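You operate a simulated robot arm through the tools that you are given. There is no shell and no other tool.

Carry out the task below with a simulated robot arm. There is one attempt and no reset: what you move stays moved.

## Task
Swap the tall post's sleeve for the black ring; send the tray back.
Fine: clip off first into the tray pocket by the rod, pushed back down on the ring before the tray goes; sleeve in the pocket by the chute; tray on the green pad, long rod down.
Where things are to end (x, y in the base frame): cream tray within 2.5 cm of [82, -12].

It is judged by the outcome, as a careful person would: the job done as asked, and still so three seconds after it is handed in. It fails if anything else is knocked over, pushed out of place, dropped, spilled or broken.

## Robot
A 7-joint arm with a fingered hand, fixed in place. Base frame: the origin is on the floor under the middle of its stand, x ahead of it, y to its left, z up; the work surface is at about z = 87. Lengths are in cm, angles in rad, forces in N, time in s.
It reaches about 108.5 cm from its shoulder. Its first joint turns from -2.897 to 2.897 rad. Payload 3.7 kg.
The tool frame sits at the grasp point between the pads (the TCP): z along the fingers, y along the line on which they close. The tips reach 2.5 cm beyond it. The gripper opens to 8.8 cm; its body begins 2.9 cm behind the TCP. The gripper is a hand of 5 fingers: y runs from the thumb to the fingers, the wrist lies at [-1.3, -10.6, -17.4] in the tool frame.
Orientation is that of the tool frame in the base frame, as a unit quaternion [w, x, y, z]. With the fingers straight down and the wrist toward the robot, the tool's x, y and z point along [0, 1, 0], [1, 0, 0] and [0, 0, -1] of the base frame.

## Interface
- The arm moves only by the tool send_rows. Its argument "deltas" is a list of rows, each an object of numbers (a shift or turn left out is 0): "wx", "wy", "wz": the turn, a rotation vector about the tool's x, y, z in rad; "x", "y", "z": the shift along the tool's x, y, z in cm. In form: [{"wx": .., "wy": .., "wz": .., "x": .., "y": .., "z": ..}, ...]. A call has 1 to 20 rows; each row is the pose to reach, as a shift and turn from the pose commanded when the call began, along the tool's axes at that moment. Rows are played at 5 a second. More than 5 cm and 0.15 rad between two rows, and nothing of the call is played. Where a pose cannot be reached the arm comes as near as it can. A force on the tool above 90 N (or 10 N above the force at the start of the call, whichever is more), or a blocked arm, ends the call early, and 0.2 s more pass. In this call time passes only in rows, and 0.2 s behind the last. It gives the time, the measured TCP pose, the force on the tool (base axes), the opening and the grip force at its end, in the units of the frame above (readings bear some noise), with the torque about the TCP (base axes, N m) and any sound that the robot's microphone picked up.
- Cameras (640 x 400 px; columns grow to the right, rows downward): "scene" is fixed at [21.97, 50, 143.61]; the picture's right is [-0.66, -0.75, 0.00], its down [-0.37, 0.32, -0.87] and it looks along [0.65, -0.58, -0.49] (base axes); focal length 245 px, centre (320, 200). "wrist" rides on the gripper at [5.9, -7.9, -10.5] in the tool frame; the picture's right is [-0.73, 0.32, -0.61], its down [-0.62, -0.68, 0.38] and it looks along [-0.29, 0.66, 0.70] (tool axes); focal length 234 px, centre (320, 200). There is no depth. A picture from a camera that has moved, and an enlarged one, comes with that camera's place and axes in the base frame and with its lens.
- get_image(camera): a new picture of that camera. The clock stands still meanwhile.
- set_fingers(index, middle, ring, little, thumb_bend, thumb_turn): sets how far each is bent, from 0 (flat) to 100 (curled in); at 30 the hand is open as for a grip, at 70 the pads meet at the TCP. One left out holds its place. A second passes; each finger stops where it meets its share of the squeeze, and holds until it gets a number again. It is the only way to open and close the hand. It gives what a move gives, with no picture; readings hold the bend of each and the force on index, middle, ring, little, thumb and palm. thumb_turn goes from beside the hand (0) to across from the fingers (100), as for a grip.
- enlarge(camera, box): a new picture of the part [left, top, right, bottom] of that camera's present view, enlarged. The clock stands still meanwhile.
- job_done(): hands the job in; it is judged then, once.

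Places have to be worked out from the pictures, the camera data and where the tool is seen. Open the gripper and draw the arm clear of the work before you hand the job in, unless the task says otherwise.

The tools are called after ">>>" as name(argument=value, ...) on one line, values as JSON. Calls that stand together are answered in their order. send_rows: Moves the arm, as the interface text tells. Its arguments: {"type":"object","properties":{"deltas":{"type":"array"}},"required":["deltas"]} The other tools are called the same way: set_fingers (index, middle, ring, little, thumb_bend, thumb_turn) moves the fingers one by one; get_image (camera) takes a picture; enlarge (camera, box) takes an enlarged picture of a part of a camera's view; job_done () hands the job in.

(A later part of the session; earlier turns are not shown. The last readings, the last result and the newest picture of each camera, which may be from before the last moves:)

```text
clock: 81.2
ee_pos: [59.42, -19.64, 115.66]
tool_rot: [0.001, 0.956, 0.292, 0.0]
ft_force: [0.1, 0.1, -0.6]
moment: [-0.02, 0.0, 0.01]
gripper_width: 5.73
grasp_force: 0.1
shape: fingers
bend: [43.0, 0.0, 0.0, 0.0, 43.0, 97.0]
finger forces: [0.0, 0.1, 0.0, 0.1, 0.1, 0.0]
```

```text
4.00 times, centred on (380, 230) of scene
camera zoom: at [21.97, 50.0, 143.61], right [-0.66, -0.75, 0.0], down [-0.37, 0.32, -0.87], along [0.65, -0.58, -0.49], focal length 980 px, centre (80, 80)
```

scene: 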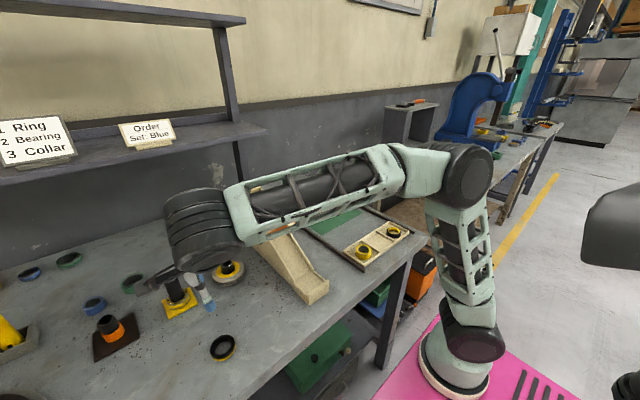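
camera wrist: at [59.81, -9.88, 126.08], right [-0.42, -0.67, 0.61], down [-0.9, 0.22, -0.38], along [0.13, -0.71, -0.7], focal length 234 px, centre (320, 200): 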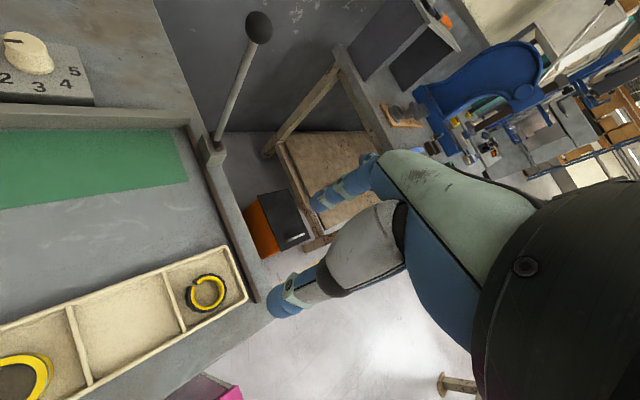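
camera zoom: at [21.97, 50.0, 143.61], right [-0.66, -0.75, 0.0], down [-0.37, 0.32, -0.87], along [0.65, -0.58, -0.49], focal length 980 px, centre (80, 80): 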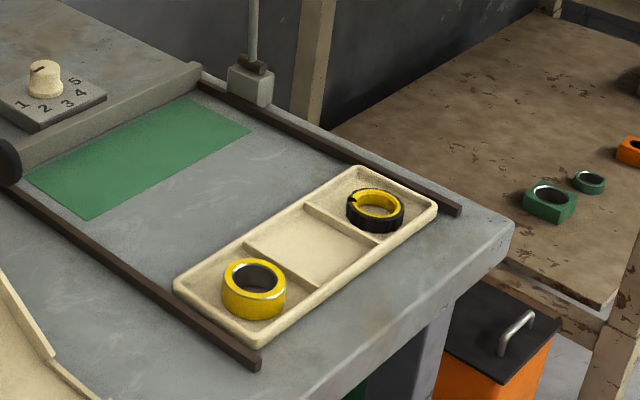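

The clip and sleeve are both lying as placed. I descend over the clip, pausing just above it to check finger positions.

>>> send_rows(deltas=[{"x": -0.08, "z": 3.5}, {"x": -0.08, "y": -0.05, "z": 7.5}, {"x": -0.08, "y": -0.05, "z": 11.5}, {"x": -0.08, "y": -0.05, "z": 15}, {"x": -0.08, "y": -0.05, "z": 18}, {"x": -0.08, "y": -0.05, "z": 20}, {"x": -0.08, "y": -0.05, "z": 21.5}])

>>> enlarge(camera="wrist", box=[180, 170, 400, 350])

>>> enlarge(camera="scene", box=[360, 190, 420, 250])

```text
clock: 82.8
ee_pos: [59.34, -19.7, 94.06]
tool_rot: [0.0, 0.956, 0.292, 0.0]
ft_force: [0.8, -0.4, 0.2]
moment: [0.03, 0.02, -0.03]
gripper_width: 5.76
grasp_force: 0.1
shape: fingers
bend: [43.0, 0.0, 0.0, 0.0, 43.0, 97.0]
finger forces: [0.1, 0.0, 0.0, 0.1, 0.0, 0.0]
```

```text
2.22 times, centred on (290, 260) of wrist
camera zoom: at [59.63, -9.84, 104.48], right [-0.42, -0.67, 0.61], down [-0.9, 0.22, -0.38], along [0.13, -0.71, -0.7], focal length 520 px, centre (387, 67)
```

zoom: 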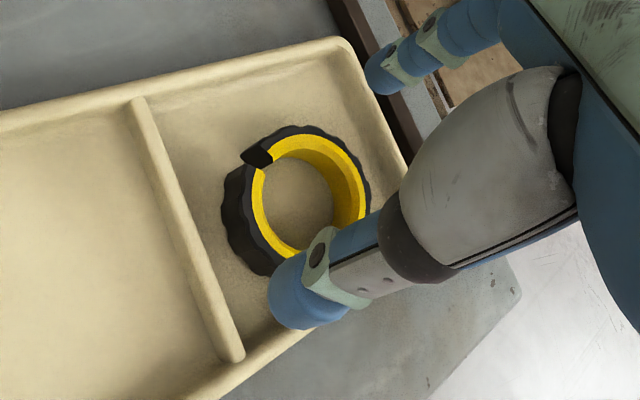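

```text
6.67 times, centred on (390, 220) of scene
camera zoom: at [21.97, 50.0, 143.61], right [-0.66, -0.75, 0.0], down [-0.37, 0.32, -0.87], along [0.65, -0.58, -0.49], focal length 1633 px, centre (-147, 67)
```

zoom: 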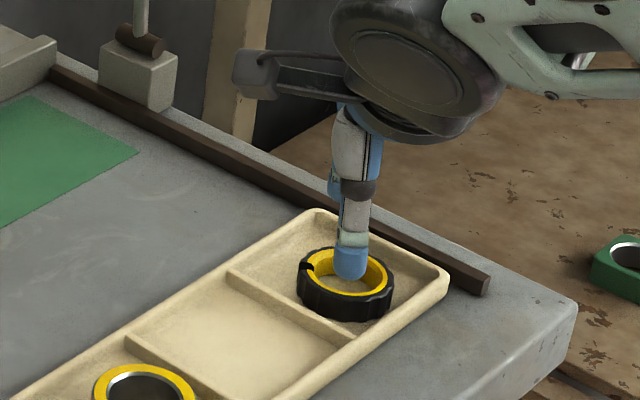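

>>> send_rows(deltas=[{"z": 0.7}, {"z": 1.4}, {"z": 2.0}, {"z": 2.6}])

>>> enlarge(camera="wrist", box=[180, 170, 400, 350])

>>> enlarge(camera="scene", box=[360, 190, 420, 250])

```text
clock: 83.8
ee_pos: [59.26, -19.73, 91.58]
tool_rot: [0.0, 0.956, 0.293, 0.0]
ft_force: [-0.3, -0.1, -0.3]
moment: [-0.03, -0.01, -0.01]
gripper_width: 5.75
grasp_force: 0.1
shape: fingers
bend: [43.0, 0.0, 0.0, 0.0, 43.0, 97.0]
finger forces: [0.0, 0.1, 0.1, 0.1, 0.0, 0.0]
```

```text
2.22 times, centred on (290, 260) of wrist
camera zoom: at [59.64, -9.87, 101.91], right [-0.42, -0.67, 0.61], down [-0.9, 0.22, -0.38], along [0.13, -0.71, -0.7], focal length 520 px, centre (387, 67)
```

zoom: 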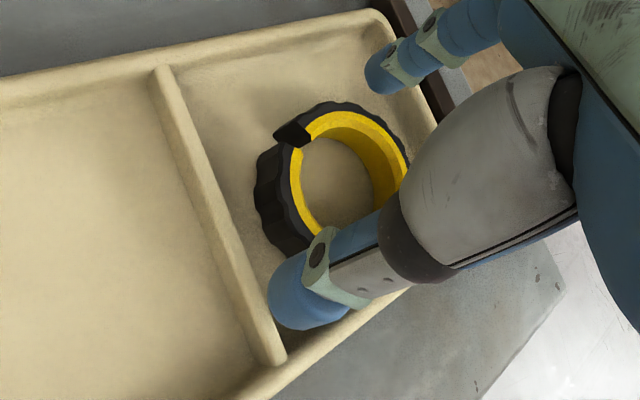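

```text
6.67 times, centred on (390, 220) of scene
camera zoom: at [21.97, 50.0, 143.61], right [-0.66, -0.75, 0.0], down [-0.37, 0.32, -0.87], along [0.65, -0.58, -0.49], focal length 1633 px, centre (-147, 67)
```

zoom: 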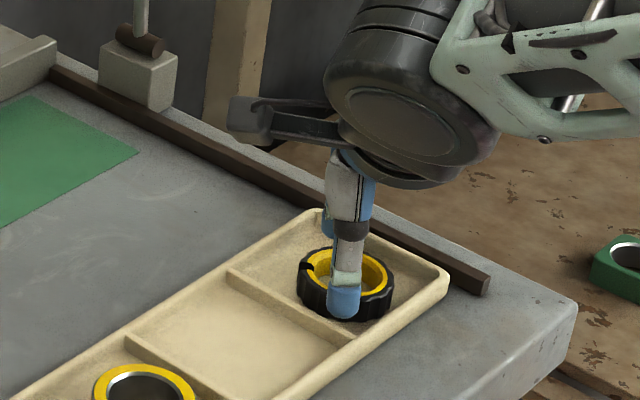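

>>> send_rows(deltas=[{"y": 0.08, "z": 0.4}, {"y": 0.08, "z": 0.8}, {"y": 0.08, "z": 1.1}])

>>> enlarge(camera="wrist", box=[180, 170, 400, 350])

```text
clock: 84.6
ee_pos: [59.43, -19.94, 90.96]
tool_rot: [0.004, 0.956, 0.292, 0.004]
ft_force: [10.0, -15.0, 71.8]
moment: [2.49, 1.3, -0.07]
gripper_width: 5.99
grasp_force: 35.5
shape: fingers
bend: [43.0, 0.0, 0.0, 0.0, 43.0, 98.0]
finger forces: [0.1, 0.1, 0.0, 0.1, 71.9, 0.0]
```

```text
2.22 times, centred on (290, 260) of wrist
camera zoom: at [59.73, -10.03, 101.29], right [-0.43, -0.67, 0.6], down [-0.89, 0.22, -0.39], along [0.13, -0.71, -0.69], focal length 520 px, centre (387, 67)
```

zoom: 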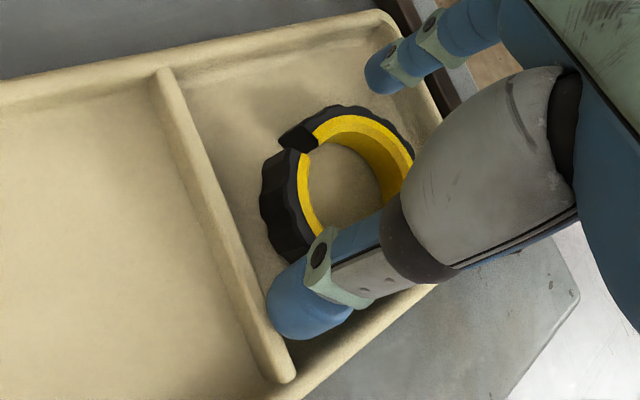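

The thumb landed on top of the divider and pressed hard (72 N). I lift off immediately and check that nothing shifted.

>>> send_rows(deltas=[{"z": -1.0}, {"z": -2.0}])

>>> set_fingers(index=43, thumb_bend=46)

>>> enlarge(camera="wrist", box=[180, 170, 400, 350])

>>> enlarge(camera="scene", box=[320, 190, 430, 280])

```text
clock: 85.2
ee_pos: [59.24, -19.78, 92.39]
tool_rot: [-0.001, 0.956, 0.293, -0.002]
ft_force: [-0.3, -0.2, 1.0]
moment: [0.02, 0.01, 0.02]
gripper_width: 5.68
grasp_force: 0.1
shape: fingers
bend: [43.0, 0.0, 0.0, 0.0, 43.0, 97.0]
finger forces: [0.0, 0.0, 0.0, 0.0, 0.1, 0.1]
```

```text
clock: 86.2
ee_pos: [59.21, -19.89, 92.44]
tool_rot: [0.0, 0.956, 0.293, 0.0]
ft_force: [-0.5, 0.4, -0.1]
moment: [0.04, -0.01, 0.02]
gripper_width: 5.42
grasp_force: 0.1
shape: fingers
bend: [43.0, 0.0, 0.0, 0.0, 46.0, 97.0]
finger forces: [0.1, 0.0, 0.0, 0.1, 0.0, 0.0]
```

```text
2.22 times, centred on (290, 260) of wrist
camera zoom: at [59.62, -9.95, 102.84], right [-0.42, -0.67, 0.61], down [-0.9, 0.22, -0.38], along [0.13, -0.71, -0.7], focal length 520 px, centre (387, 67)
```

zoom: 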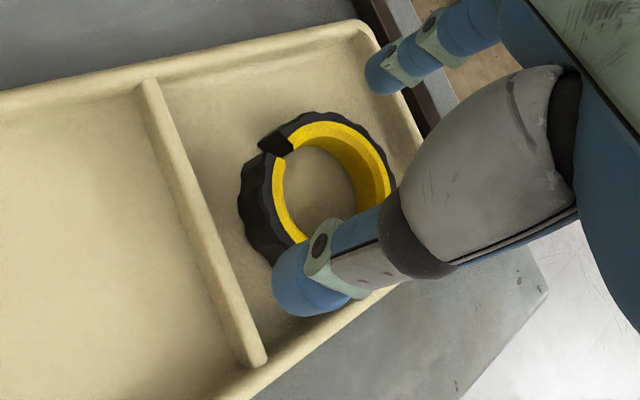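

```text
4.44 times, centred on (375, 235) of scene
camera zoom: at [21.97, 50.0, 143.61], right [-0.66, -0.75, 0.0], down [-0.37, 0.32, -0.87], along [0.65, -0.58, -0.49], focal length 1088 px, centre (76, 44)
```

zoom: 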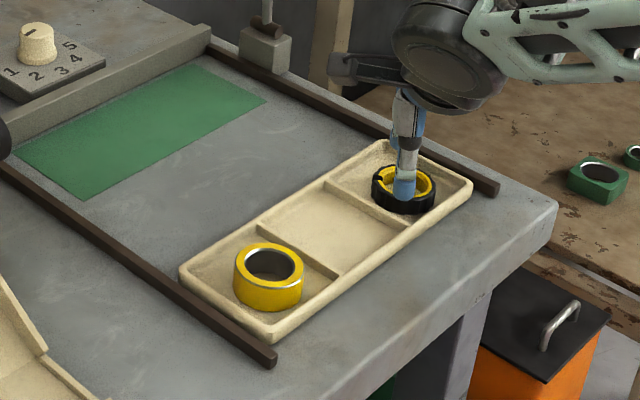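

The tray, sleeve and clip have not moved; the thumb had caught the divider's top edge. I narrow the opening slightly, shift a little away from the divider, and descend again in finer steps.

>>> set_fingers(index=46, thumb_bend=46)

>>> send_rows(deltas=[{"x": 0.1, "y": 0.12, "z": 0.3}, {"x": 0.1, "y": 0.12, "z": 0.6}, {"x": 0.1, "y": 0.12, "z": 0.9}])

>>> enlarge(camera="wrist", box=[220, 200, 360, 340])

>>> enlarge(camera="scene", box=[365, 200, 415, 245])

```text
clock: 87.2
ee_pos: [59.19, -19.75, 92.51]
tool_rot: [0.001, 0.956, 0.292, 0.0]
ft_force: [-0.9, 0.1, -0.6]
moment: [0.0, 0.01, 0.0]
gripper_width: 5.1
grasp_force: 0.0
shape: fingers
bend: [46.0, 0.0, 0.0, 0.0, 46.0, 97.0]
finger forces: [0.0, 0.1, 0.1, 0.0, 0.0, 0.1]
```

```text
clock: 88.0
ee_pos: [59.48, -19.72, 91.47]
tool_rot: [0.0, 0.956, 0.292, 0.0]
ft_force: [0.5, 0.6, -0.7]
moment: [0.0, -0.02, -0.01]
gripper_width: 5.08
grasp_force: 0.0
shape: fingers
bend: [46.0, 0.0, 0.0, 0.0, 46.0, 97.0]
finger forces: [0.0, 0.0, 0.0, 0.1, 0.0, 0.0]
```

```text
2.86 times, centred on (290, 270) of wrist
camera zoom: at [59.81, -9.98, 101.93], right [-0.42, -0.67, 0.61], down [-0.9, 0.22, -0.38], along [0.13, -0.71, -0.7], focal length 669 px, centre (406, 0)
```

zoom: 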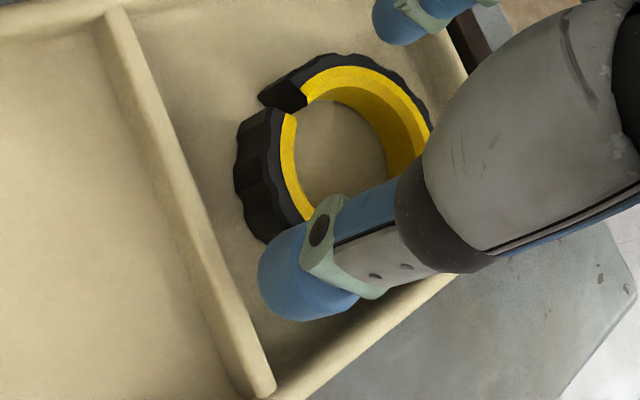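

```text
8.89 times, centred on (390, 222) of scene
camera zoom: at [21.97, 50.0, 143.61], right [-0.66, -0.75, 0.0], down [-0.37, 0.32, -0.87], along [0.65, -0.58, -0.49], focal length 2177 px, centre (-302, 0)
```

zoom: 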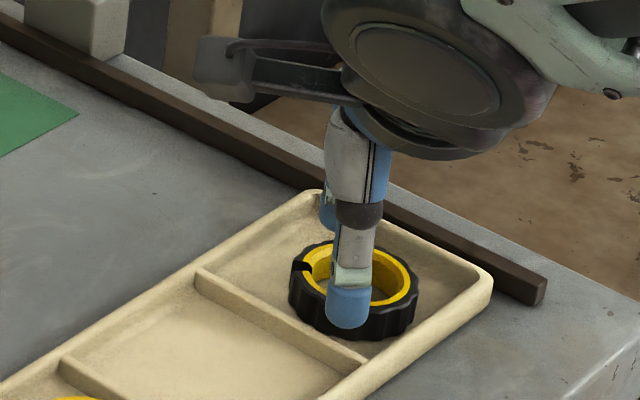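

>>> send_rows(deltas=[{"z": 0.15}, {"z": 0.3}])

>>> send_rows(deltas=[{"z": 0.15}, {"z": 0.25}])

>>> enlarge(camera="wrist", box=[220, 200, 360, 340])

>>> enlarge(camera="scene", box=[365, 200, 415, 245])

```text
clock: 88.6
ee_pos: [59.31, -19.81, 91.25]
tool_rot: [0.001, 0.956, 0.292, 0.0]
ft_force: [0.9, 0.1, -0.2]
moment: [-0.01, 0.0, -0.01]
gripper_width: 5.12
grasp_force: 0.6
shape: fingers
bend: [46.0, 0.0, 0.0, 0.0, 46.0, 97.0]
finger forces: [0.0, 0.0, 0.0, 0.0, 0.2, 0.0]
```

```text
clock: 89.2
ee_pos: [59.42, -19.85, 90.92]
tool_rot: [0.0, 0.956, 0.293, -0.001]
ft_force: [-0.5, 0.9, 0.0]
moment: [-0.02, -0.02, 0.01]
gripper_width: 5.07
grasp_force: 0.1
shape: fingers
bend: [46.0, 0.0, 0.0, 0.0, 46.0, 97.0]
finger forces: [0.0, 0.1, 0.0, 0.1, 0.2, 0.0]
```

```text
2.86 times, centred on (290, 270) of wrist
camera zoom: at [59.78, -10.0, 101.34], right [-0.42, -0.67, 0.61], down [-0.9, 0.22, -0.38], along [0.13, -0.71, -0.7], focal length 669 px, centre (406, 0)
```

zoom: 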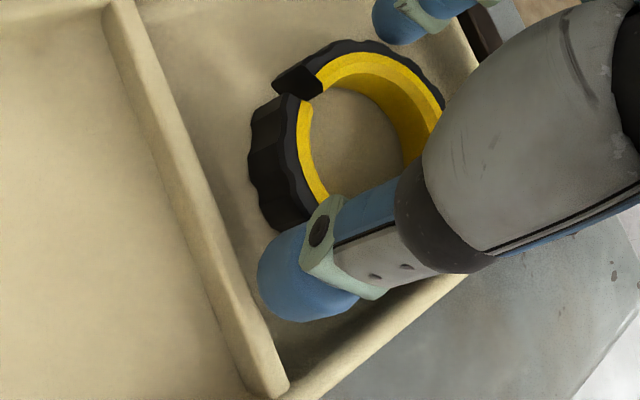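

```text
8.89 times, centred on (390, 222) of scene
camera zoom: at [21.97, 50.0, 143.61], right [-0.66, -0.75, 0.0], down [-0.37, 0.32, -0.87], along [0.65, -0.58, -0.49], focal length 2177 px, centre (-302, 0)
```

zoom: 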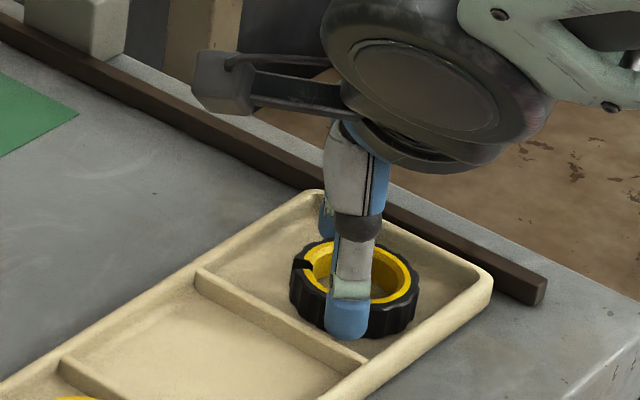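

The thumb has slipped between clip and divider with no contact load. I go 0.2 cm lower and close thumb and index on the clip.

>>> send_rows(deltas=[{"z": 0.1}, {"z": 0.2}])

>>> set_fingers(index=56, thumb_bend=56)

>>> enlarge(camera="wrist", box=[220, 200, 360, 340])

>>> enlarge(camera="scene", box=[365, 200, 415, 245])

```text
clock: 89.8
ee_pos: [59.4, -19.77, 90.7]
tool_rot: [0.0, 0.956, 0.293, 0.0]
ft_force: [0.2, -0.2, 0.8]
moment: [0.01, -0.02, 0.03]
gripper_width: 5.1
grasp_force: 0.3
shape: fingers
bend: [46.0, 0.0, 0.0, 0.0, 46.0, 97.0]
finger forces: [0.0, 0.0, 0.0, 0.0, 0.1, 0.0]
```

```text
clock: 90.8
ee_pos: [59.37, -19.83, 90.75]
tool_rot: [0.001, 0.956, 0.292, 0.0]
ft_force: [0.0, 0.7, -0.6]
moment: [0.02, 0.01, 0.05]
gripper_width: 4.32
grasp_force: 3.9
shape: fingers
bend: [49.0, 0.0, 0.0, 0.0, 50.0, 97.0]
finger forces: [3.8, 0.0, 0.1, 0.1, 3.7, 0.1]
```

```text
2.86 times, centred on (290, 270) of wrist
camera zoom: at [59.82, -9.98, 101.14], right [-0.42, -0.67, 0.61], down [-0.9, 0.22, -0.38], along [0.13, -0.71, -0.7], focal length 669 px, centre (406, 0)
```

zoom: 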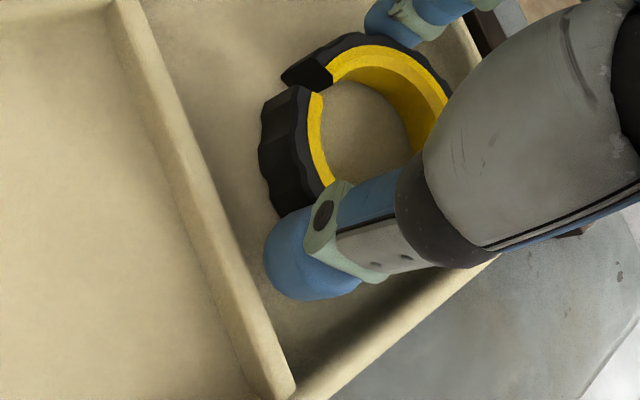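

```text
8.89 times, centred on (390, 222) of scene
camera zoom: at [21.97, 50.0, 143.61], right [-0.66, -0.75, 0.0], down [-0.37, 0.32, -0.87], along [0.65, -0.58, -0.49], focal length 2177 px, centre (-302, 0)
```

zoom: 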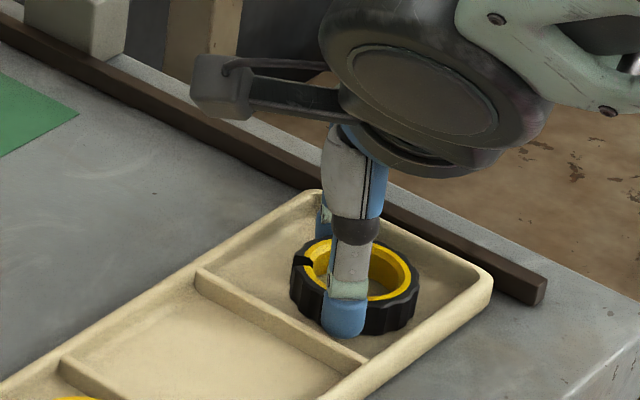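

The clip is pinched again. I lift it clear of the tray slowly, then bring the middle finger in for a firmer hold.

>>> send_rows(deltas=[{"z": -0.4}, {"z": -0.9}, {"z": -1.6}, {"z": -2.5}, {"z": -4}, {"z": -6}, {"z": -8}])

>>> set_fingers(middle=56)

>>> enlarge(camera="wrist", box=[200, 160, 400, 340])

>>> enlarge(camera="scene", box=[330, 160, 430, 280])

```text
clock: 92.4
ee_pos: [59.34, -19.98, 98.88]
tool_rot: [0.0, 0.956, 0.292, -0.001]
ft_force: [0.4, 0.2, -0.3]
moment: [0.0, -0.02, 0.0]
gripper_width: 4.34
grasp_force: 3.9
shape: fingers
bend: [49.0, 0.0, 0.0, 0.0, 50.0, 97.0]
finger forces: [3.7, 0.1, 0.1, 0.0, 3.7, 0.0]
```

```text
clock: 93.4
ee_pos: [59.35, -19.94, 98.81]
tool_rot: [0.0, 0.956, 0.293, 0.001]
ft_force: [0.7, -0.7, 0.4]
moment: [0.0, -0.04, -0.02]
gripper_width: 4.33
grasp_force: 6.2
shape: fingers
bend: [51.0, 52.0, 0.0, 0.0, 49.0, 97.0]
finger forces: [2.8, 2.9, 0.0, 0.1, 5.8, 0.1]
```

```text
2.22 times, centred on (300, 250) of wrist
camera zoom: at [59.81, -10.02, 109.15], right [-0.42, -0.67, 0.61], down [-0.9, 0.22, -0.38], along [0.13, -0.71, -0.7], focal length 520 px, centre (364, 89)
```

zoom: 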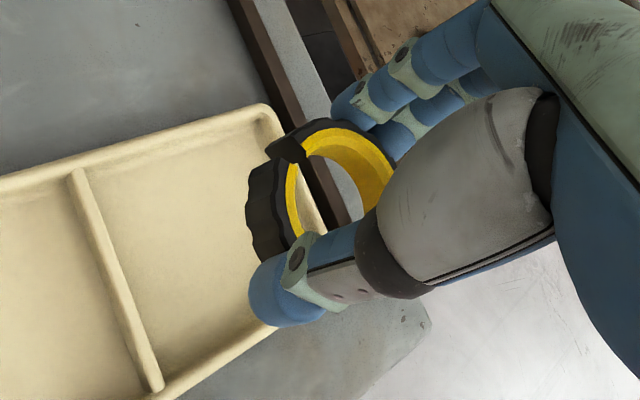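

```text
3.33 times, centred on (380, 220) of scene
camera zoom: at [21.97, 50.0, 143.61], right [-0.66, -0.75, 0.0], down [-0.37, 0.32, -0.87], along [0.65, -0.58, -0.49], focal length 816 px, centre (120, 133)
```

zoom: 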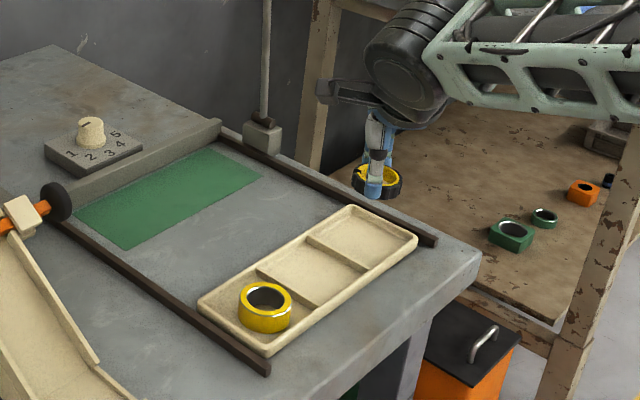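

The clip is held with three fingertips, and the sleeve stays in its pocket. I carry it back over to the tall post.

>>> send_rows(deltas=[{"z": -4.5}, {"z": -9}, {"z": -13.5, "x": 0.56, "y": -0.46}, {"z": -17.5, "x": 1.67, "y": -1.37}, {"z": -21, "x": 3.9, "y": -3.2}, {"z": -21.5, "x": 7.37, "y": -6.02, "wz": -0.08}, {"z": -21.5, "x": 10.83, "y": -8.85, "wz": -0.16}, {"z": -21.5, "x": 14.28, "y": -11.67, "wz": -0.24}, {"z": -21.5, "x": 17.74, "y": -14.5, "wz": -0.32}, {"z": -21.5, "x": 21.2, "y": -17.33, "wz": -0.4}, {"z": -21.5, "x": 24.66, "y": -20.16, "wz": -0.48}, {"z": -21.5, "x": 28.12, "y": -22.98, "wz": -0.56}, {"z": -21.5, "x": 31.58, "y": -25.81, "wz": -0.65}, {"z": -21.5, "x": 35.04, "y": -28.64, "wz": -0.74}, {"z": -21.5, "x": 38.5, "y": -31.46, "wz": -0.82}, {"z": -21.5, "x": 41.96, "y": -34.29, "wz": -0.9}, {"z": -21.5, "x": 45.42, "y": -37.12, "wz": -0.977}, {"z": -21, "x": 48.88, "y": -39.95, "wz": -0.977}, {"z": -19.5, "x": 52.34, "y": -42.77, "wz": -0.977}, {"z": -17.5, "x": 55.8, "y": -45.6, "wz": -0.977}])

>>> send_rows(deltas=[{"z": 3.5}, {"z": 7}, {"z": 10}, {"z": 12.5}])

>>> enlarge(camera="wrist", box=[220, 160, 420, 360])

>>> enlarge(camera="scene", box=[130, 225, 230, 315])

```text
clock: 97.6
ee_pos: [80.11, 49.13, 116.36]
tool_rot: [0.0, 0.708, 0.706, 0.002]
ft_force: [-0.1, 0.0, 0.5]
moment: [0.04, -0.03, -0.01]
gripper_width: 4.27
grasp_force: 5.7
shape: fingers
bend: [51.0, 52.0, 0.0, 0.0, 49.0, 97.0]
finger forces: [2.6, 2.8, 0.1, 0.0, 5.3, 0.0]
```

```text
clock: 98.6
ee_pos: [80.05, 49.21, 103.75]
tool_rot: [0.0, 0.707, 0.707, 0.0]
ft_force: [-0.1, -0.3, -0.4]
moment: [-0.01, 0.03, 0.04]
gripper_width: 4.28
grasp_force: 4.8
shape: fingers
bend: [51.0, 52.0, 0.0, 0.0, 49.0, 97.0]
finger forces: [2.7, 2.7, 0.0, 0.0, 5.4, 0.0]
```

```text
2.00 times, centred on (320, 260) of wrist
camera zoom: at [72.16, 55.03, 114.15], right [0.32, -0.73, 0.61], down [-0.68, -0.62, -0.38], along [0.66, -0.29, -0.7], focal length 468 px, centre (320, 80)
```

zoom: 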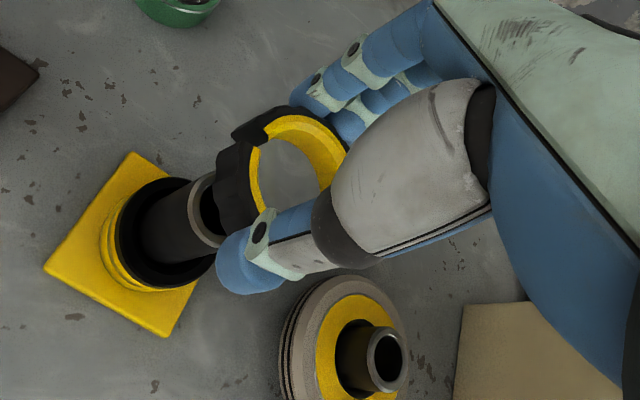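

```text
4.44 times, centred on (180, 270) of scene
camera zoom: at [21.97, 50.0, 143.61], right [-0.66, -0.75, 0.0], down [-0.37, 0.32, -0.87], along [0.65, -0.58, -0.49], focal length 1088 px, centre (942, -111)
```

zoom: 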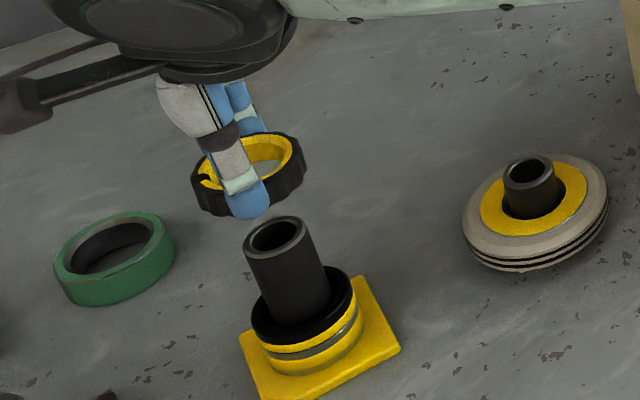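

I lower the clip to just above the post top for fine alignment, since its bore is a snug fit on the post.

>>> send_rows(deltas=[{"z": 1.2}, {"z": 2.4}, {"z": 3.4}])

>>> enlarge(camera="wrist", box=[260, 190, 370, 300])

>>> enlarge(camera="wrist", box=[285, 205, 345, 275])

>>> enlarge(camera="scene", box=[160, 250, 210, 300])

```text
clock: 99.4
ee_pos: [80.17, 48.98, 100.29]
tool_rot: [0.0, 0.708, 0.706, -0.001]
ft_force: [0.0, -0.4, 0.3]
moment: [-0.01, 0.04, 0.01]
gripper_width: 4.28
grasp_force: 5.0
shape: fingers
bend: [51.0, 52.0, 0.0, 0.0, 49.0, 97.0]
finger forces: [2.6, 2.7, 0.0, 0.0, 5.3, 0.0]
```

```text
3.64 times, centred on (315, 245) of wrist
camera zoom: at [72.25, 55.01, 110.78], right [0.32, -0.73, 0.61], down [-0.68, -0.62, -0.38], along [0.66, -0.29, -0.7], focal length 852 px, centre (338, 36)
```

zoom: 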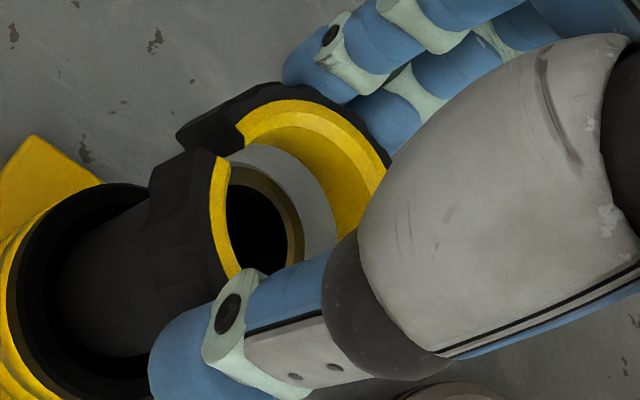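

```text
5.71 times, centred on (315, 240) of wrist
camera zoom: at [72.25, 55.01, 110.78], right [0.32, -0.73, 0.61], down [-0.68, -0.62, -0.38], along [0.66, -0.29, -0.7], focal length 1338 px, centre (349, -29)
```

zoom: 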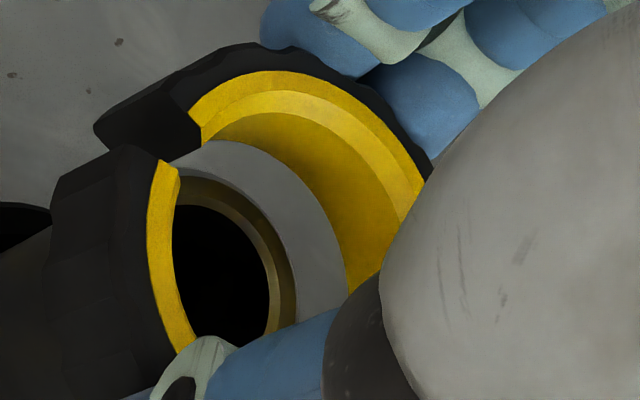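

```text
8.00 times, centred on (185, 275) of scene
camera zoom: at [21.97, 50.0, 143.61], right [-0.66, -0.75, 0.0], down [-0.37, 0.32, -0.87], along [0.65, -0.58, -0.49], focal length 1959 px, centre (1400, -400)
```

zoom: 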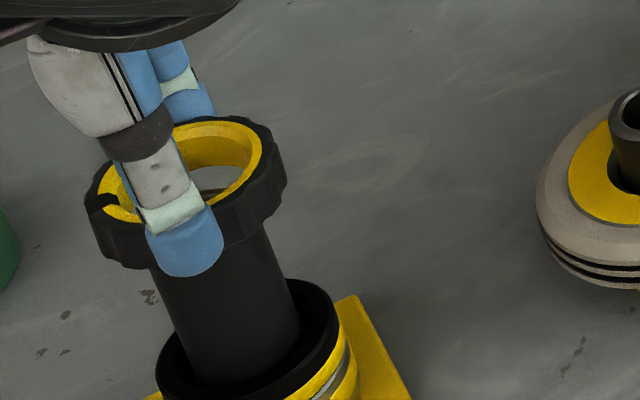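

By fitting the bore and post circles, the clip is offset by only about [+0.1, −0.1] cm. I correct that and lower 1.2 cm gently onto the post, watching forces.

>>> send_rows(deltas=[{"x": 0.1, "y": -0.1}, {"x": 0.1, "y": -0.1, "z": 0.3}, {"x": 0.1, "y": -0.1, "z": 0.6}, {"x": 0.1, "y": -0.1, "z": 0.8}, {"x": 0.1, "y": -0.1, "z": 1.0}])

>>> enlarge(camera="wrist", box=[260, 190, 370, 300])

>>> enlarge(camera="scene", box=[160, 250, 210, 300])

```text
clock: 100.6
ee_pos: [80.02, 49.32, 99.31]
tool_rot: [0.0, 0.708, 0.707, 0.0]
ft_force: [-0.4, 0.2, -0.2]
moment: [0.02, 0.02, 0.02]
gripper_width: 4.29
grasp_force: 5.1
shape: fingers
bend: [51.0, 52.0, 0.0, 0.0, 49.0, 97.0]
finger forces: [2.7, 2.7, 0.1, 0.0, 5.3, 0.1]
```

```text
3.64 times, centred on (315, 245) of wrist
camera zoom: at [72.15, 55.15, 109.77], right [0.32, -0.73, 0.61], down [-0.68, -0.62, -0.38], along [0.66, -0.29, -0.7], focal length 852 px, centre (338, 36)
```

zoom: 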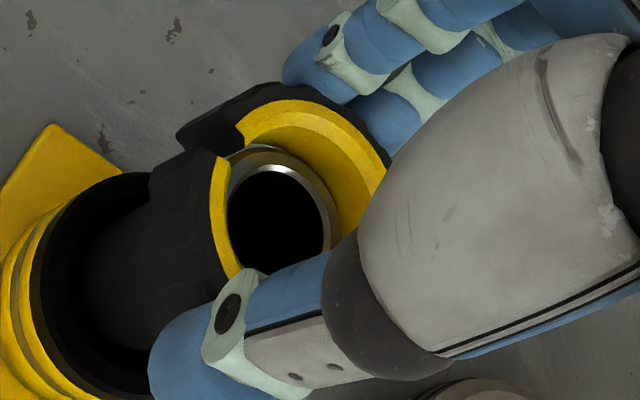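

```text
8.00 times, centred on (185, 275) of scene
camera zoom: at [21.97, 50.0, 143.61], right [-0.66, -0.75, 0.0], down [-0.37, 0.32, -0.87], along [0.65, -0.58, -0.49], focal length 1959 px, centre (1400, -400)
```

zoom: 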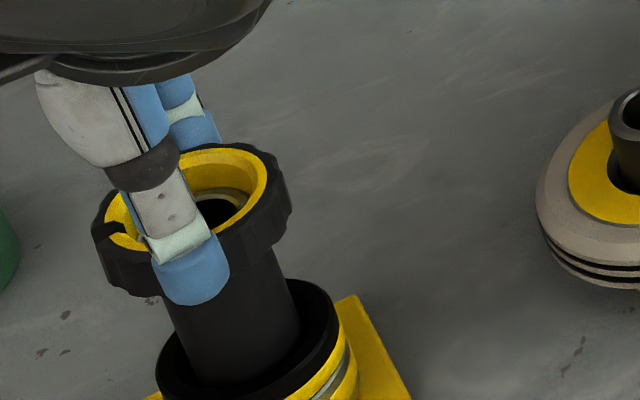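

>>> enlarge(camera="wrist", box=[290, 215, 340, 265])

>>> enlarge(camera="scene", box=[170, 262, 200, 287])

```text
8.00 times, centred on (315, 240) of wrist
camera zoom: at [72.15, 55.15, 109.77], right [0.32, -0.73, 0.61], down [-0.68, -0.62, -0.38], along [0.66, -0.29, -0.7], focal length 1873 px, centre (360, -120)
```

zoom: 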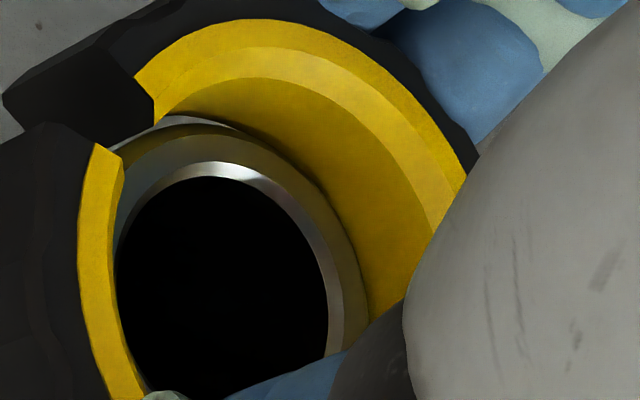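

```text
16.00 times, centred on (185, 274) of scene
camera zoom: at [21.97, 50.0, 143.61], right [-0.66, -0.75, 0.0], down [-0.37, 0.32, -0.87], along [0.65, -0.58, -0.49], focal length 3918 px, centre (2480, -992)
```

zoom: 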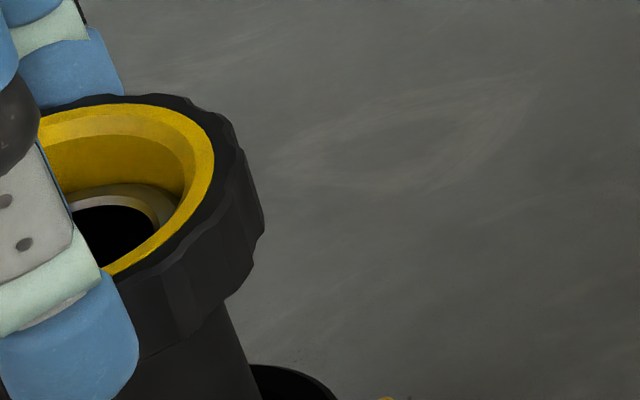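

The post rim is now just inside the clip's bore and there is no contact force. I continue down in small steps.

>>> send_rows(deltas=[{"z": 0.2}, {"z": 0.4}, {"z": 0.6}])

>>> enlarge(camera="wrist", box=[290, 215, 340, 265])

>>> enlarge(camera="scene", box=[160, 250, 210, 300])

```text
clock: 101.4
ee_pos: [80.27, 49.22, 98.76]
tool_rot: [-0.001, 0.707, 0.707, 0.0]
ft_force: [0.2, -0.5, 2.3]
moment: [0.01, -0.02, -0.03]
gripper_width: 4.31
grasp_force: 5.6
shape: fingers
bend: [51.0, 52.0, 0.0, 0.0, 50.0, 97.0]
finger forces: [2.7, 2.8, 0.1, 0.0, 5.2, 0.0]
```

```text
8.00 times, centred on (315, 240) of wrist
camera zoom: at [72.15, 55.13, 109.21], right [0.32, -0.73, 0.61], down [-0.68, -0.62, -0.38], along [0.66, -0.29, -0.7], focal length 1873 px, centre (360, -120)
```

zoom: 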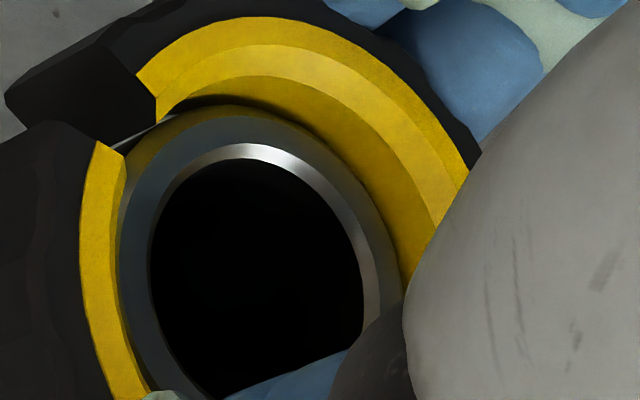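

```text
8.00 times, centred on (185, 275) of scene
camera zoom: at [21.97, 50.0, 143.61], right [-0.66, -0.75, 0.0], down [-0.37, 0.32, -0.87], along [0.65, -0.58, -0.49], focal length 1959 px, centre (1400, -400)
```

zoom: 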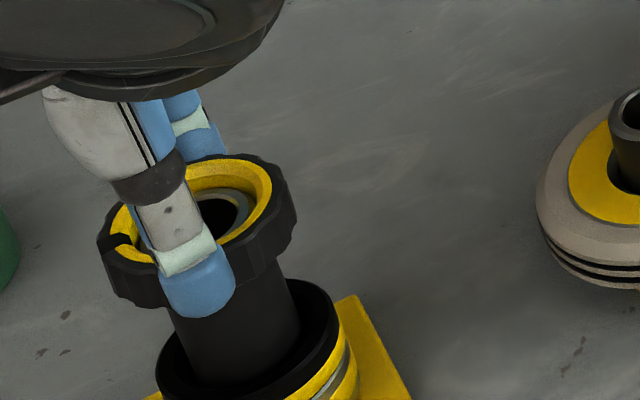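

The clip has engaged the post with about 2 N of drag, as expected from its friction fit. I push it on down steadily.

>>> send_rows(deltas=[{"z": 0.3}, {"z": 0.6}, {"z": 0.9}, {"z": 1.2}, {"z": 1.5}, {"z": 1.8}, {"z": 2.1}])

>>> enlarge(camera="wrist", box=[220, 160, 420, 360])

>>> enlarge(camera="scene", box=[155, 250, 215, 310])

```text
clock: 103.0
ee_pos: [80.09, 49.22, 96.78]
tool_rot: [0.0, 0.708, 0.706, 0.0]
ft_force: [0.4, -0.5, 3.9]
moment: [0.01, 0.03, -0.02]
gripper_width: 4.28
grasp_force: 5.5
shape: fingers
bend: [51.0, 52.0, 0.0, 0.0, 49.0, 97.0]
finger forces: [2.8, 3.0, 0.0, 0.1, 5.5, 0.0]
```

```text
2.00 times, centred on (320, 260) of wrist
camera zoom: at [72.15, 55.14, 107.03], right [0.32, -0.73, 0.61], down [-0.68, -0.62, -0.38], along [0.66, -0.29, -0.7], focal length 468 px, centre (320, 80)
```

zoom: 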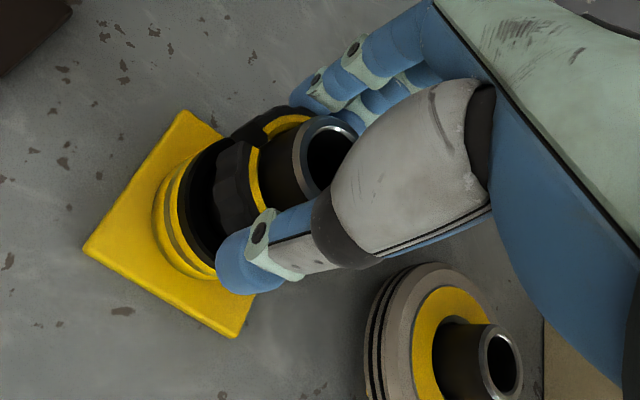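

```text
6.67 times, centred on (185, 280) of scene
camera zoom: at [21.97, 50.0, 143.61], right [-0.66, -0.75, 0.0], down [-0.37, 0.32, -0.87], along [0.65, -0.58, -0.49], focal length 1633 px, centre (1220, -333)
```

zoom: 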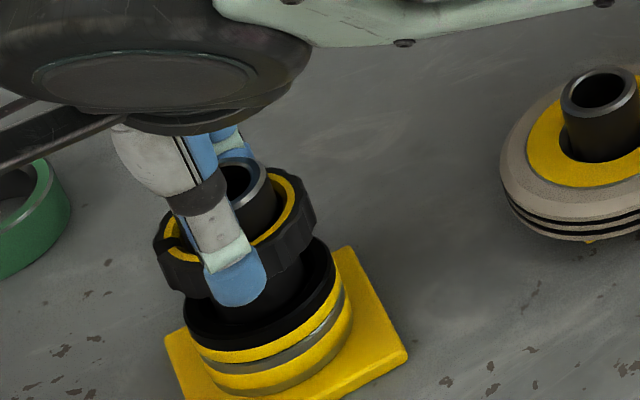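

>>> send_rows(deltas=[{"z": 0.3}, {"z": 0.6}, {"z": 0.9}, {"z": 1.2}, {"z": 1.5}])

>>> enlarge(camera="wrist", box=[220, 160, 420, 360])

>>> enlarge(camera="scene", box=[155, 250, 215, 310])

```text
clock: 104.2
ee_pos: [80.15, 49.25, 95.29]
tool_rot: [-0.001, 0.708, 0.706, 0.0]
ft_force: [0.0, 0.4, 4.0]
moment: [-0.02, -0.01, 0.0]
gripper_width: 4.27
grasp_force: 5.9
shape: fingers
bend: [51.0, 52.0, 0.0, 0.0, 49.0, 97.0]
finger forces: [2.7, 3.0, 0.0, 0.0, 5.6, 0.0]
```

```text
2.00 times, centred on (320, 260) of wrist
camera zoom: at [72.13, 55.17, 105.55], right [0.32, -0.73, 0.61], down [-0.68, -0.62, -0.38], along [0.66, -0.29, -0.7], focal length 468 px, centre (320, 80)
```

zoom: 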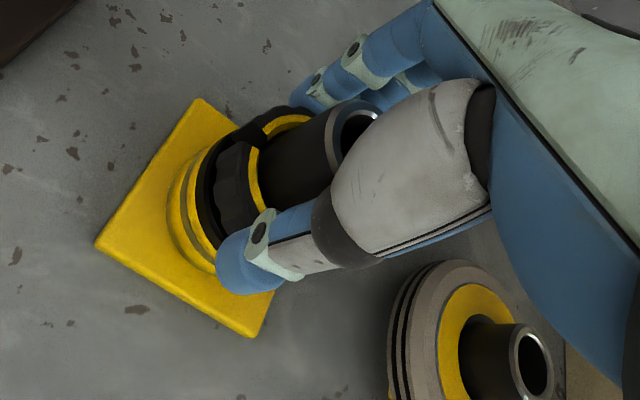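

```text
6.67 times, centred on (185, 280) of scene
camera zoom: at [21.97, 50.0, 143.61], right [-0.66, -0.75, 0.0], down [-0.37, 0.32, -0.87], along [0.65, -0.58, -0.49], focal length 1633 px, centre (1220, -333)
```

zoom: 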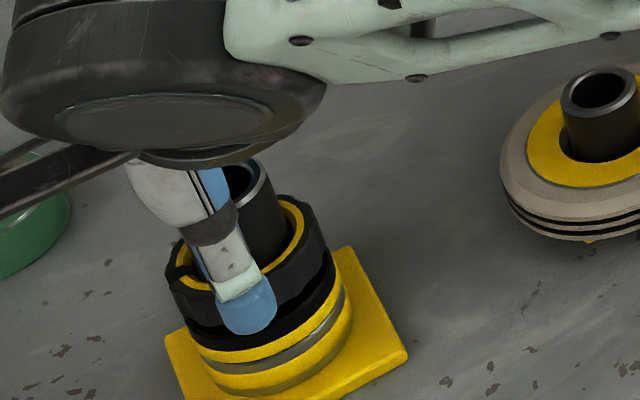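

>>> send_rows(deltas=[{"z": 0.2}, {"z": 0.4}, {"z": 0.6}])

>>> enlarge(camera="scene", box=[160, 255, 210, 305])

>>> enlarge(camera="wrist", box=[240, 190, 340, 300])

```text
clock: 105.0
ee_pos: [80.09, 49.24, 94.6]
tool_rot: [0.0, 0.707, 0.707, 0.0]
ft_force: [-1.1, -1.2, 3.9]
moment: [-0.01, -0.02, 0.0]
gripper_width: 4.28
grasp_force: 6.0
shape: fingers
bend: [51.0, 52.0, 0.0, 0.0, 49.0, 97.0]
finger forces: [2.6, 3.1, 0.0, 0.0, 5.9, 0.0]
```

```text
8.00 times, centred on (185, 280) of scene
camera zoom: at [21.97, 50.0, 143.61], right [-0.66, -0.75, 0.0], down [-0.37, 0.32, -0.87], along [0.65, -0.58, -0.49], focal length 1959 px, centre (1400, -440)
```

zoom: 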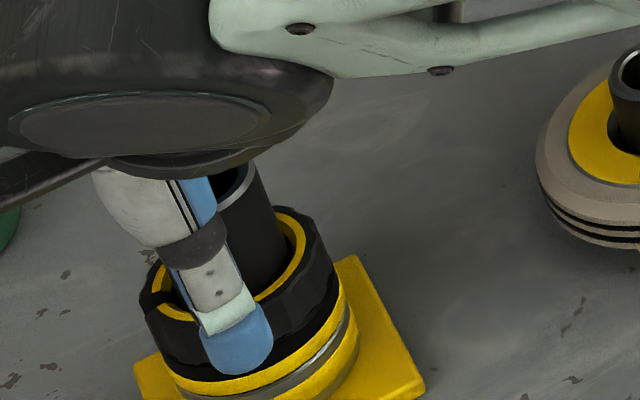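

```text
3.64 times, centred on (290, 245) of wrist
camera zoom: at [72.15, 55.18, 104.96], right [0.32, -0.73, 0.61], down [-0.68, -0.62, -0.38], along [0.66, -0.29, -0.7], focal length 852 px, centre (429, 36)
```

zoom: 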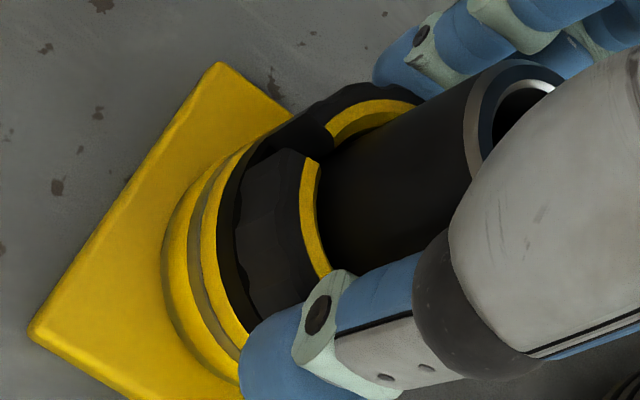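

>>> send_rows(deltas=[{"z": 0.1}, {"z": 0.2}, {"z": 0.3}])

>>> enlarge(camera="scene", box=[160, 255, 210, 305])

```text
clock: 105.8
ee_pos: [80.11, 49.27, 94.37]
tool_rot: [0.001, 0.708, 0.707, 0.0]
ft_force: [-0.1, 1.1, 9.4]
moment: [-0.02, 0.0, 0.02]
gripper_width: 4.27
grasp_force: 6.3
shape: fingers
bend: [52.0, 52.0, 0.0, 0.0, 49.0, 97.0]
finger forces: [2.7, 3.1, 0.0, 0.0, 6.1, 0.0]
```

```text
8.00 times, centred on (185, 280) of scene
camera zoom: at [21.97, 50.0, 143.61], right [-0.66, -0.75, 0.0], down [-0.37, 0.32, -0.87], along [0.65, -0.58, -0.49], focal length 1959 px, centre (1400, -440)
```

zoom: 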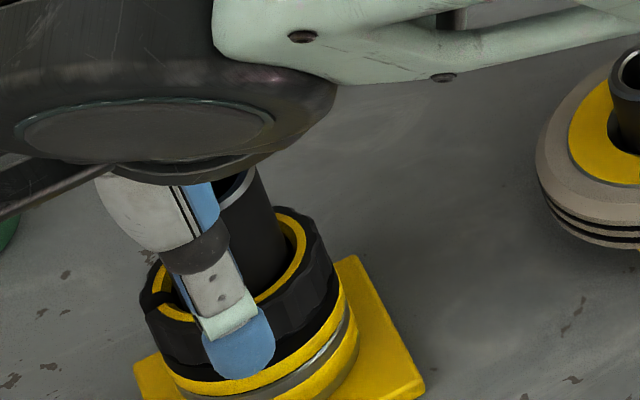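

The force rose to 9 N, so the clip has met the ring. I press a further 0.2 cm to make sure it is fully pushed down.

>>> send_rows(deltas=[{"z": 0.1}, {"z": 0.2}, {"z": 0.3}])

>>> enlarge(camera="scene", box=[160, 255, 210, 305])

>>> enlarge(camera="wrist", box=[240, 190, 340, 300])

```text
clock: 106.6
ee_pos: [80.15, 49.28, 94.03]
tool_rot: [0.0, 0.708, 0.707, 0.0]
ft_force: [1.0, 1.6, 9.3]
moment: [-0.02, -0.05, 0.0]
gripper_width: 4.27
grasp_force: 6.6
shape: fingers
bend: [51.0, 52.0, 0.0, 0.0, 50.0, 97.0]
finger forces: [3.3, 3.7, 0.1, 0.1, 5.8, 0.0]
```

```text
8.00 times, centred on (185, 280) of scene
camera zoom: at [21.97, 50.0, 143.61], right [-0.66, -0.75, 0.0], down [-0.37, 0.32, -0.87], along [0.65, -0.58, -0.49], focal length 1959 px, centre (1400, -440)
```

zoom: 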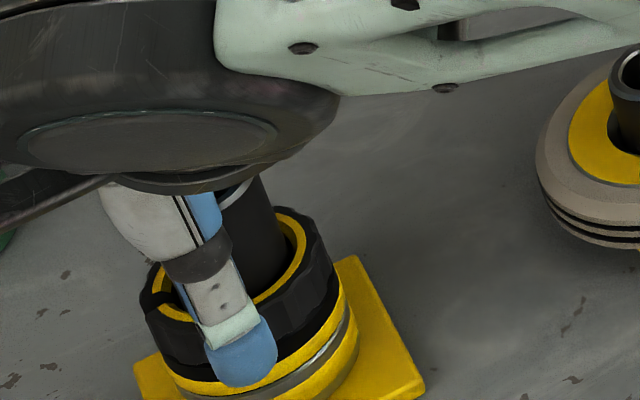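

```text
3.64 times, centred on (290, 245) of wrist
camera zoom: at [72.12, 55.19, 104.4], right [0.32, -0.73, 0.61], down [-0.68, -0.62, -0.38], along [0.66, -0.29, -0.7], focal length 852 px, centre (429, 36)
```

zoom: 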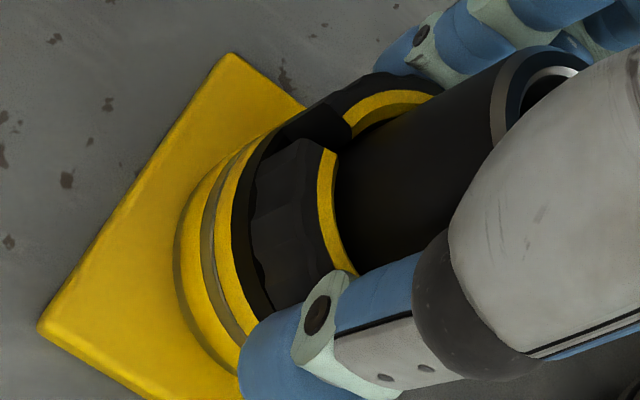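

The fingers began sliding on the clip at about 9 N and the clip no longer moves, so it rests on the ring. I open, rise and inspect it.

>>> set_fingers(index=36, middle=36, thumb_bend=36)

>>> send_rows(deltas=[{"z": -0.6}, {"z": -1.5}, {"z": -3}, {"z": -5}, {"z": -7.5}, {"z": -10.5}])

>>> enlarge(camera="wrist", box=[180, 220, 300, 340])

>>> enlarge(camera="scene", box=[155, 255, 215, 315])

```text
clock: 107.6
ee_pos: [80.06, 49.22, 93.95]
tool_rot: [0.0, 0.707, 0.707, 0.0]
ft_force: [0.7, -0.8, 0.1]
moment: [-0.02, 0.02, 0.02]
gripper_width: 7.19
grasp_force: 0.0
shape: fingers
bend: [36.0, 36.0, 0.0, 0.0, 36.0, 97.0]
finger forces: [0.1, 0.0, 0.1, 0.0, 0.1, 0.2]
```

```text
clock: 109.0
ee_pos: [80.04, 49.23, 104.57]
tool_rot: [-0.001, 0.708, 0.707, 0.0]
ft_force: [0.4, 0.1, -1.3]
moment: [0.05, 0.01, -0.01]
gripper_width: 7.17
grasp_force: 0.0
shape: fingers
bend: [36.0, 36.0, 0.0, 0.0, 36.0, 97.0]
finger forces: [0.1, 0.0, 0.0, 0.0, 0.0, 0.0]
```

```text
3.33 times, centred on (240, 280) of wrist
camera zoom: at [72.17, 55.13, 114.89], right [0.32, -0.73, 0.61], down [-0.68, -0.62, -0.38], along [0.66, -0.29, -0.7], focal length 781 px, centre (587, -67)
```

zoom: 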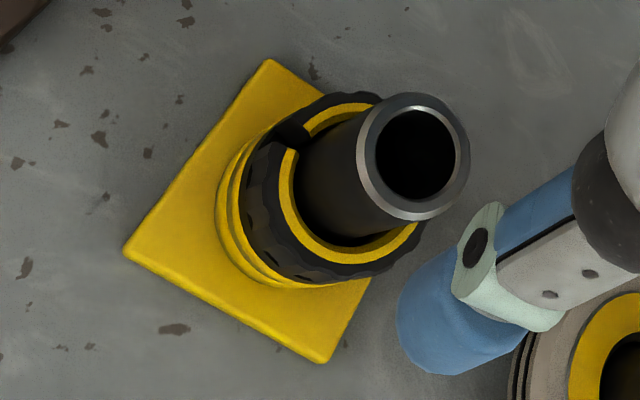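

```text
6.67 times, centred on (185, 285) of scene
camera zoom: at [21.97, 50.0, 143.61], right [-0.66, -0.75, 0.0], down [-0.37, 0.32, -0.87], along [0.65, -0.58, -0.49], focal length 1633 px, centre (1220, -367)
```

zoom: 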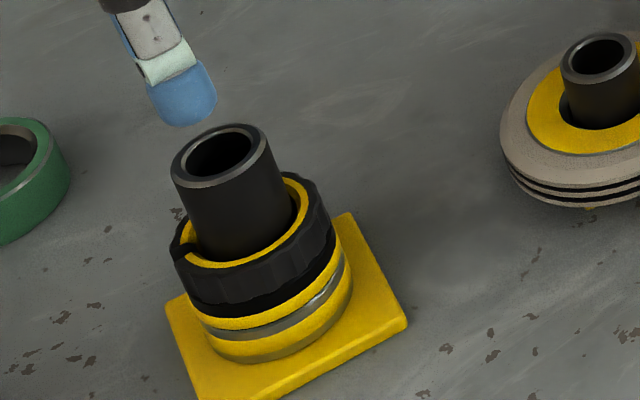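

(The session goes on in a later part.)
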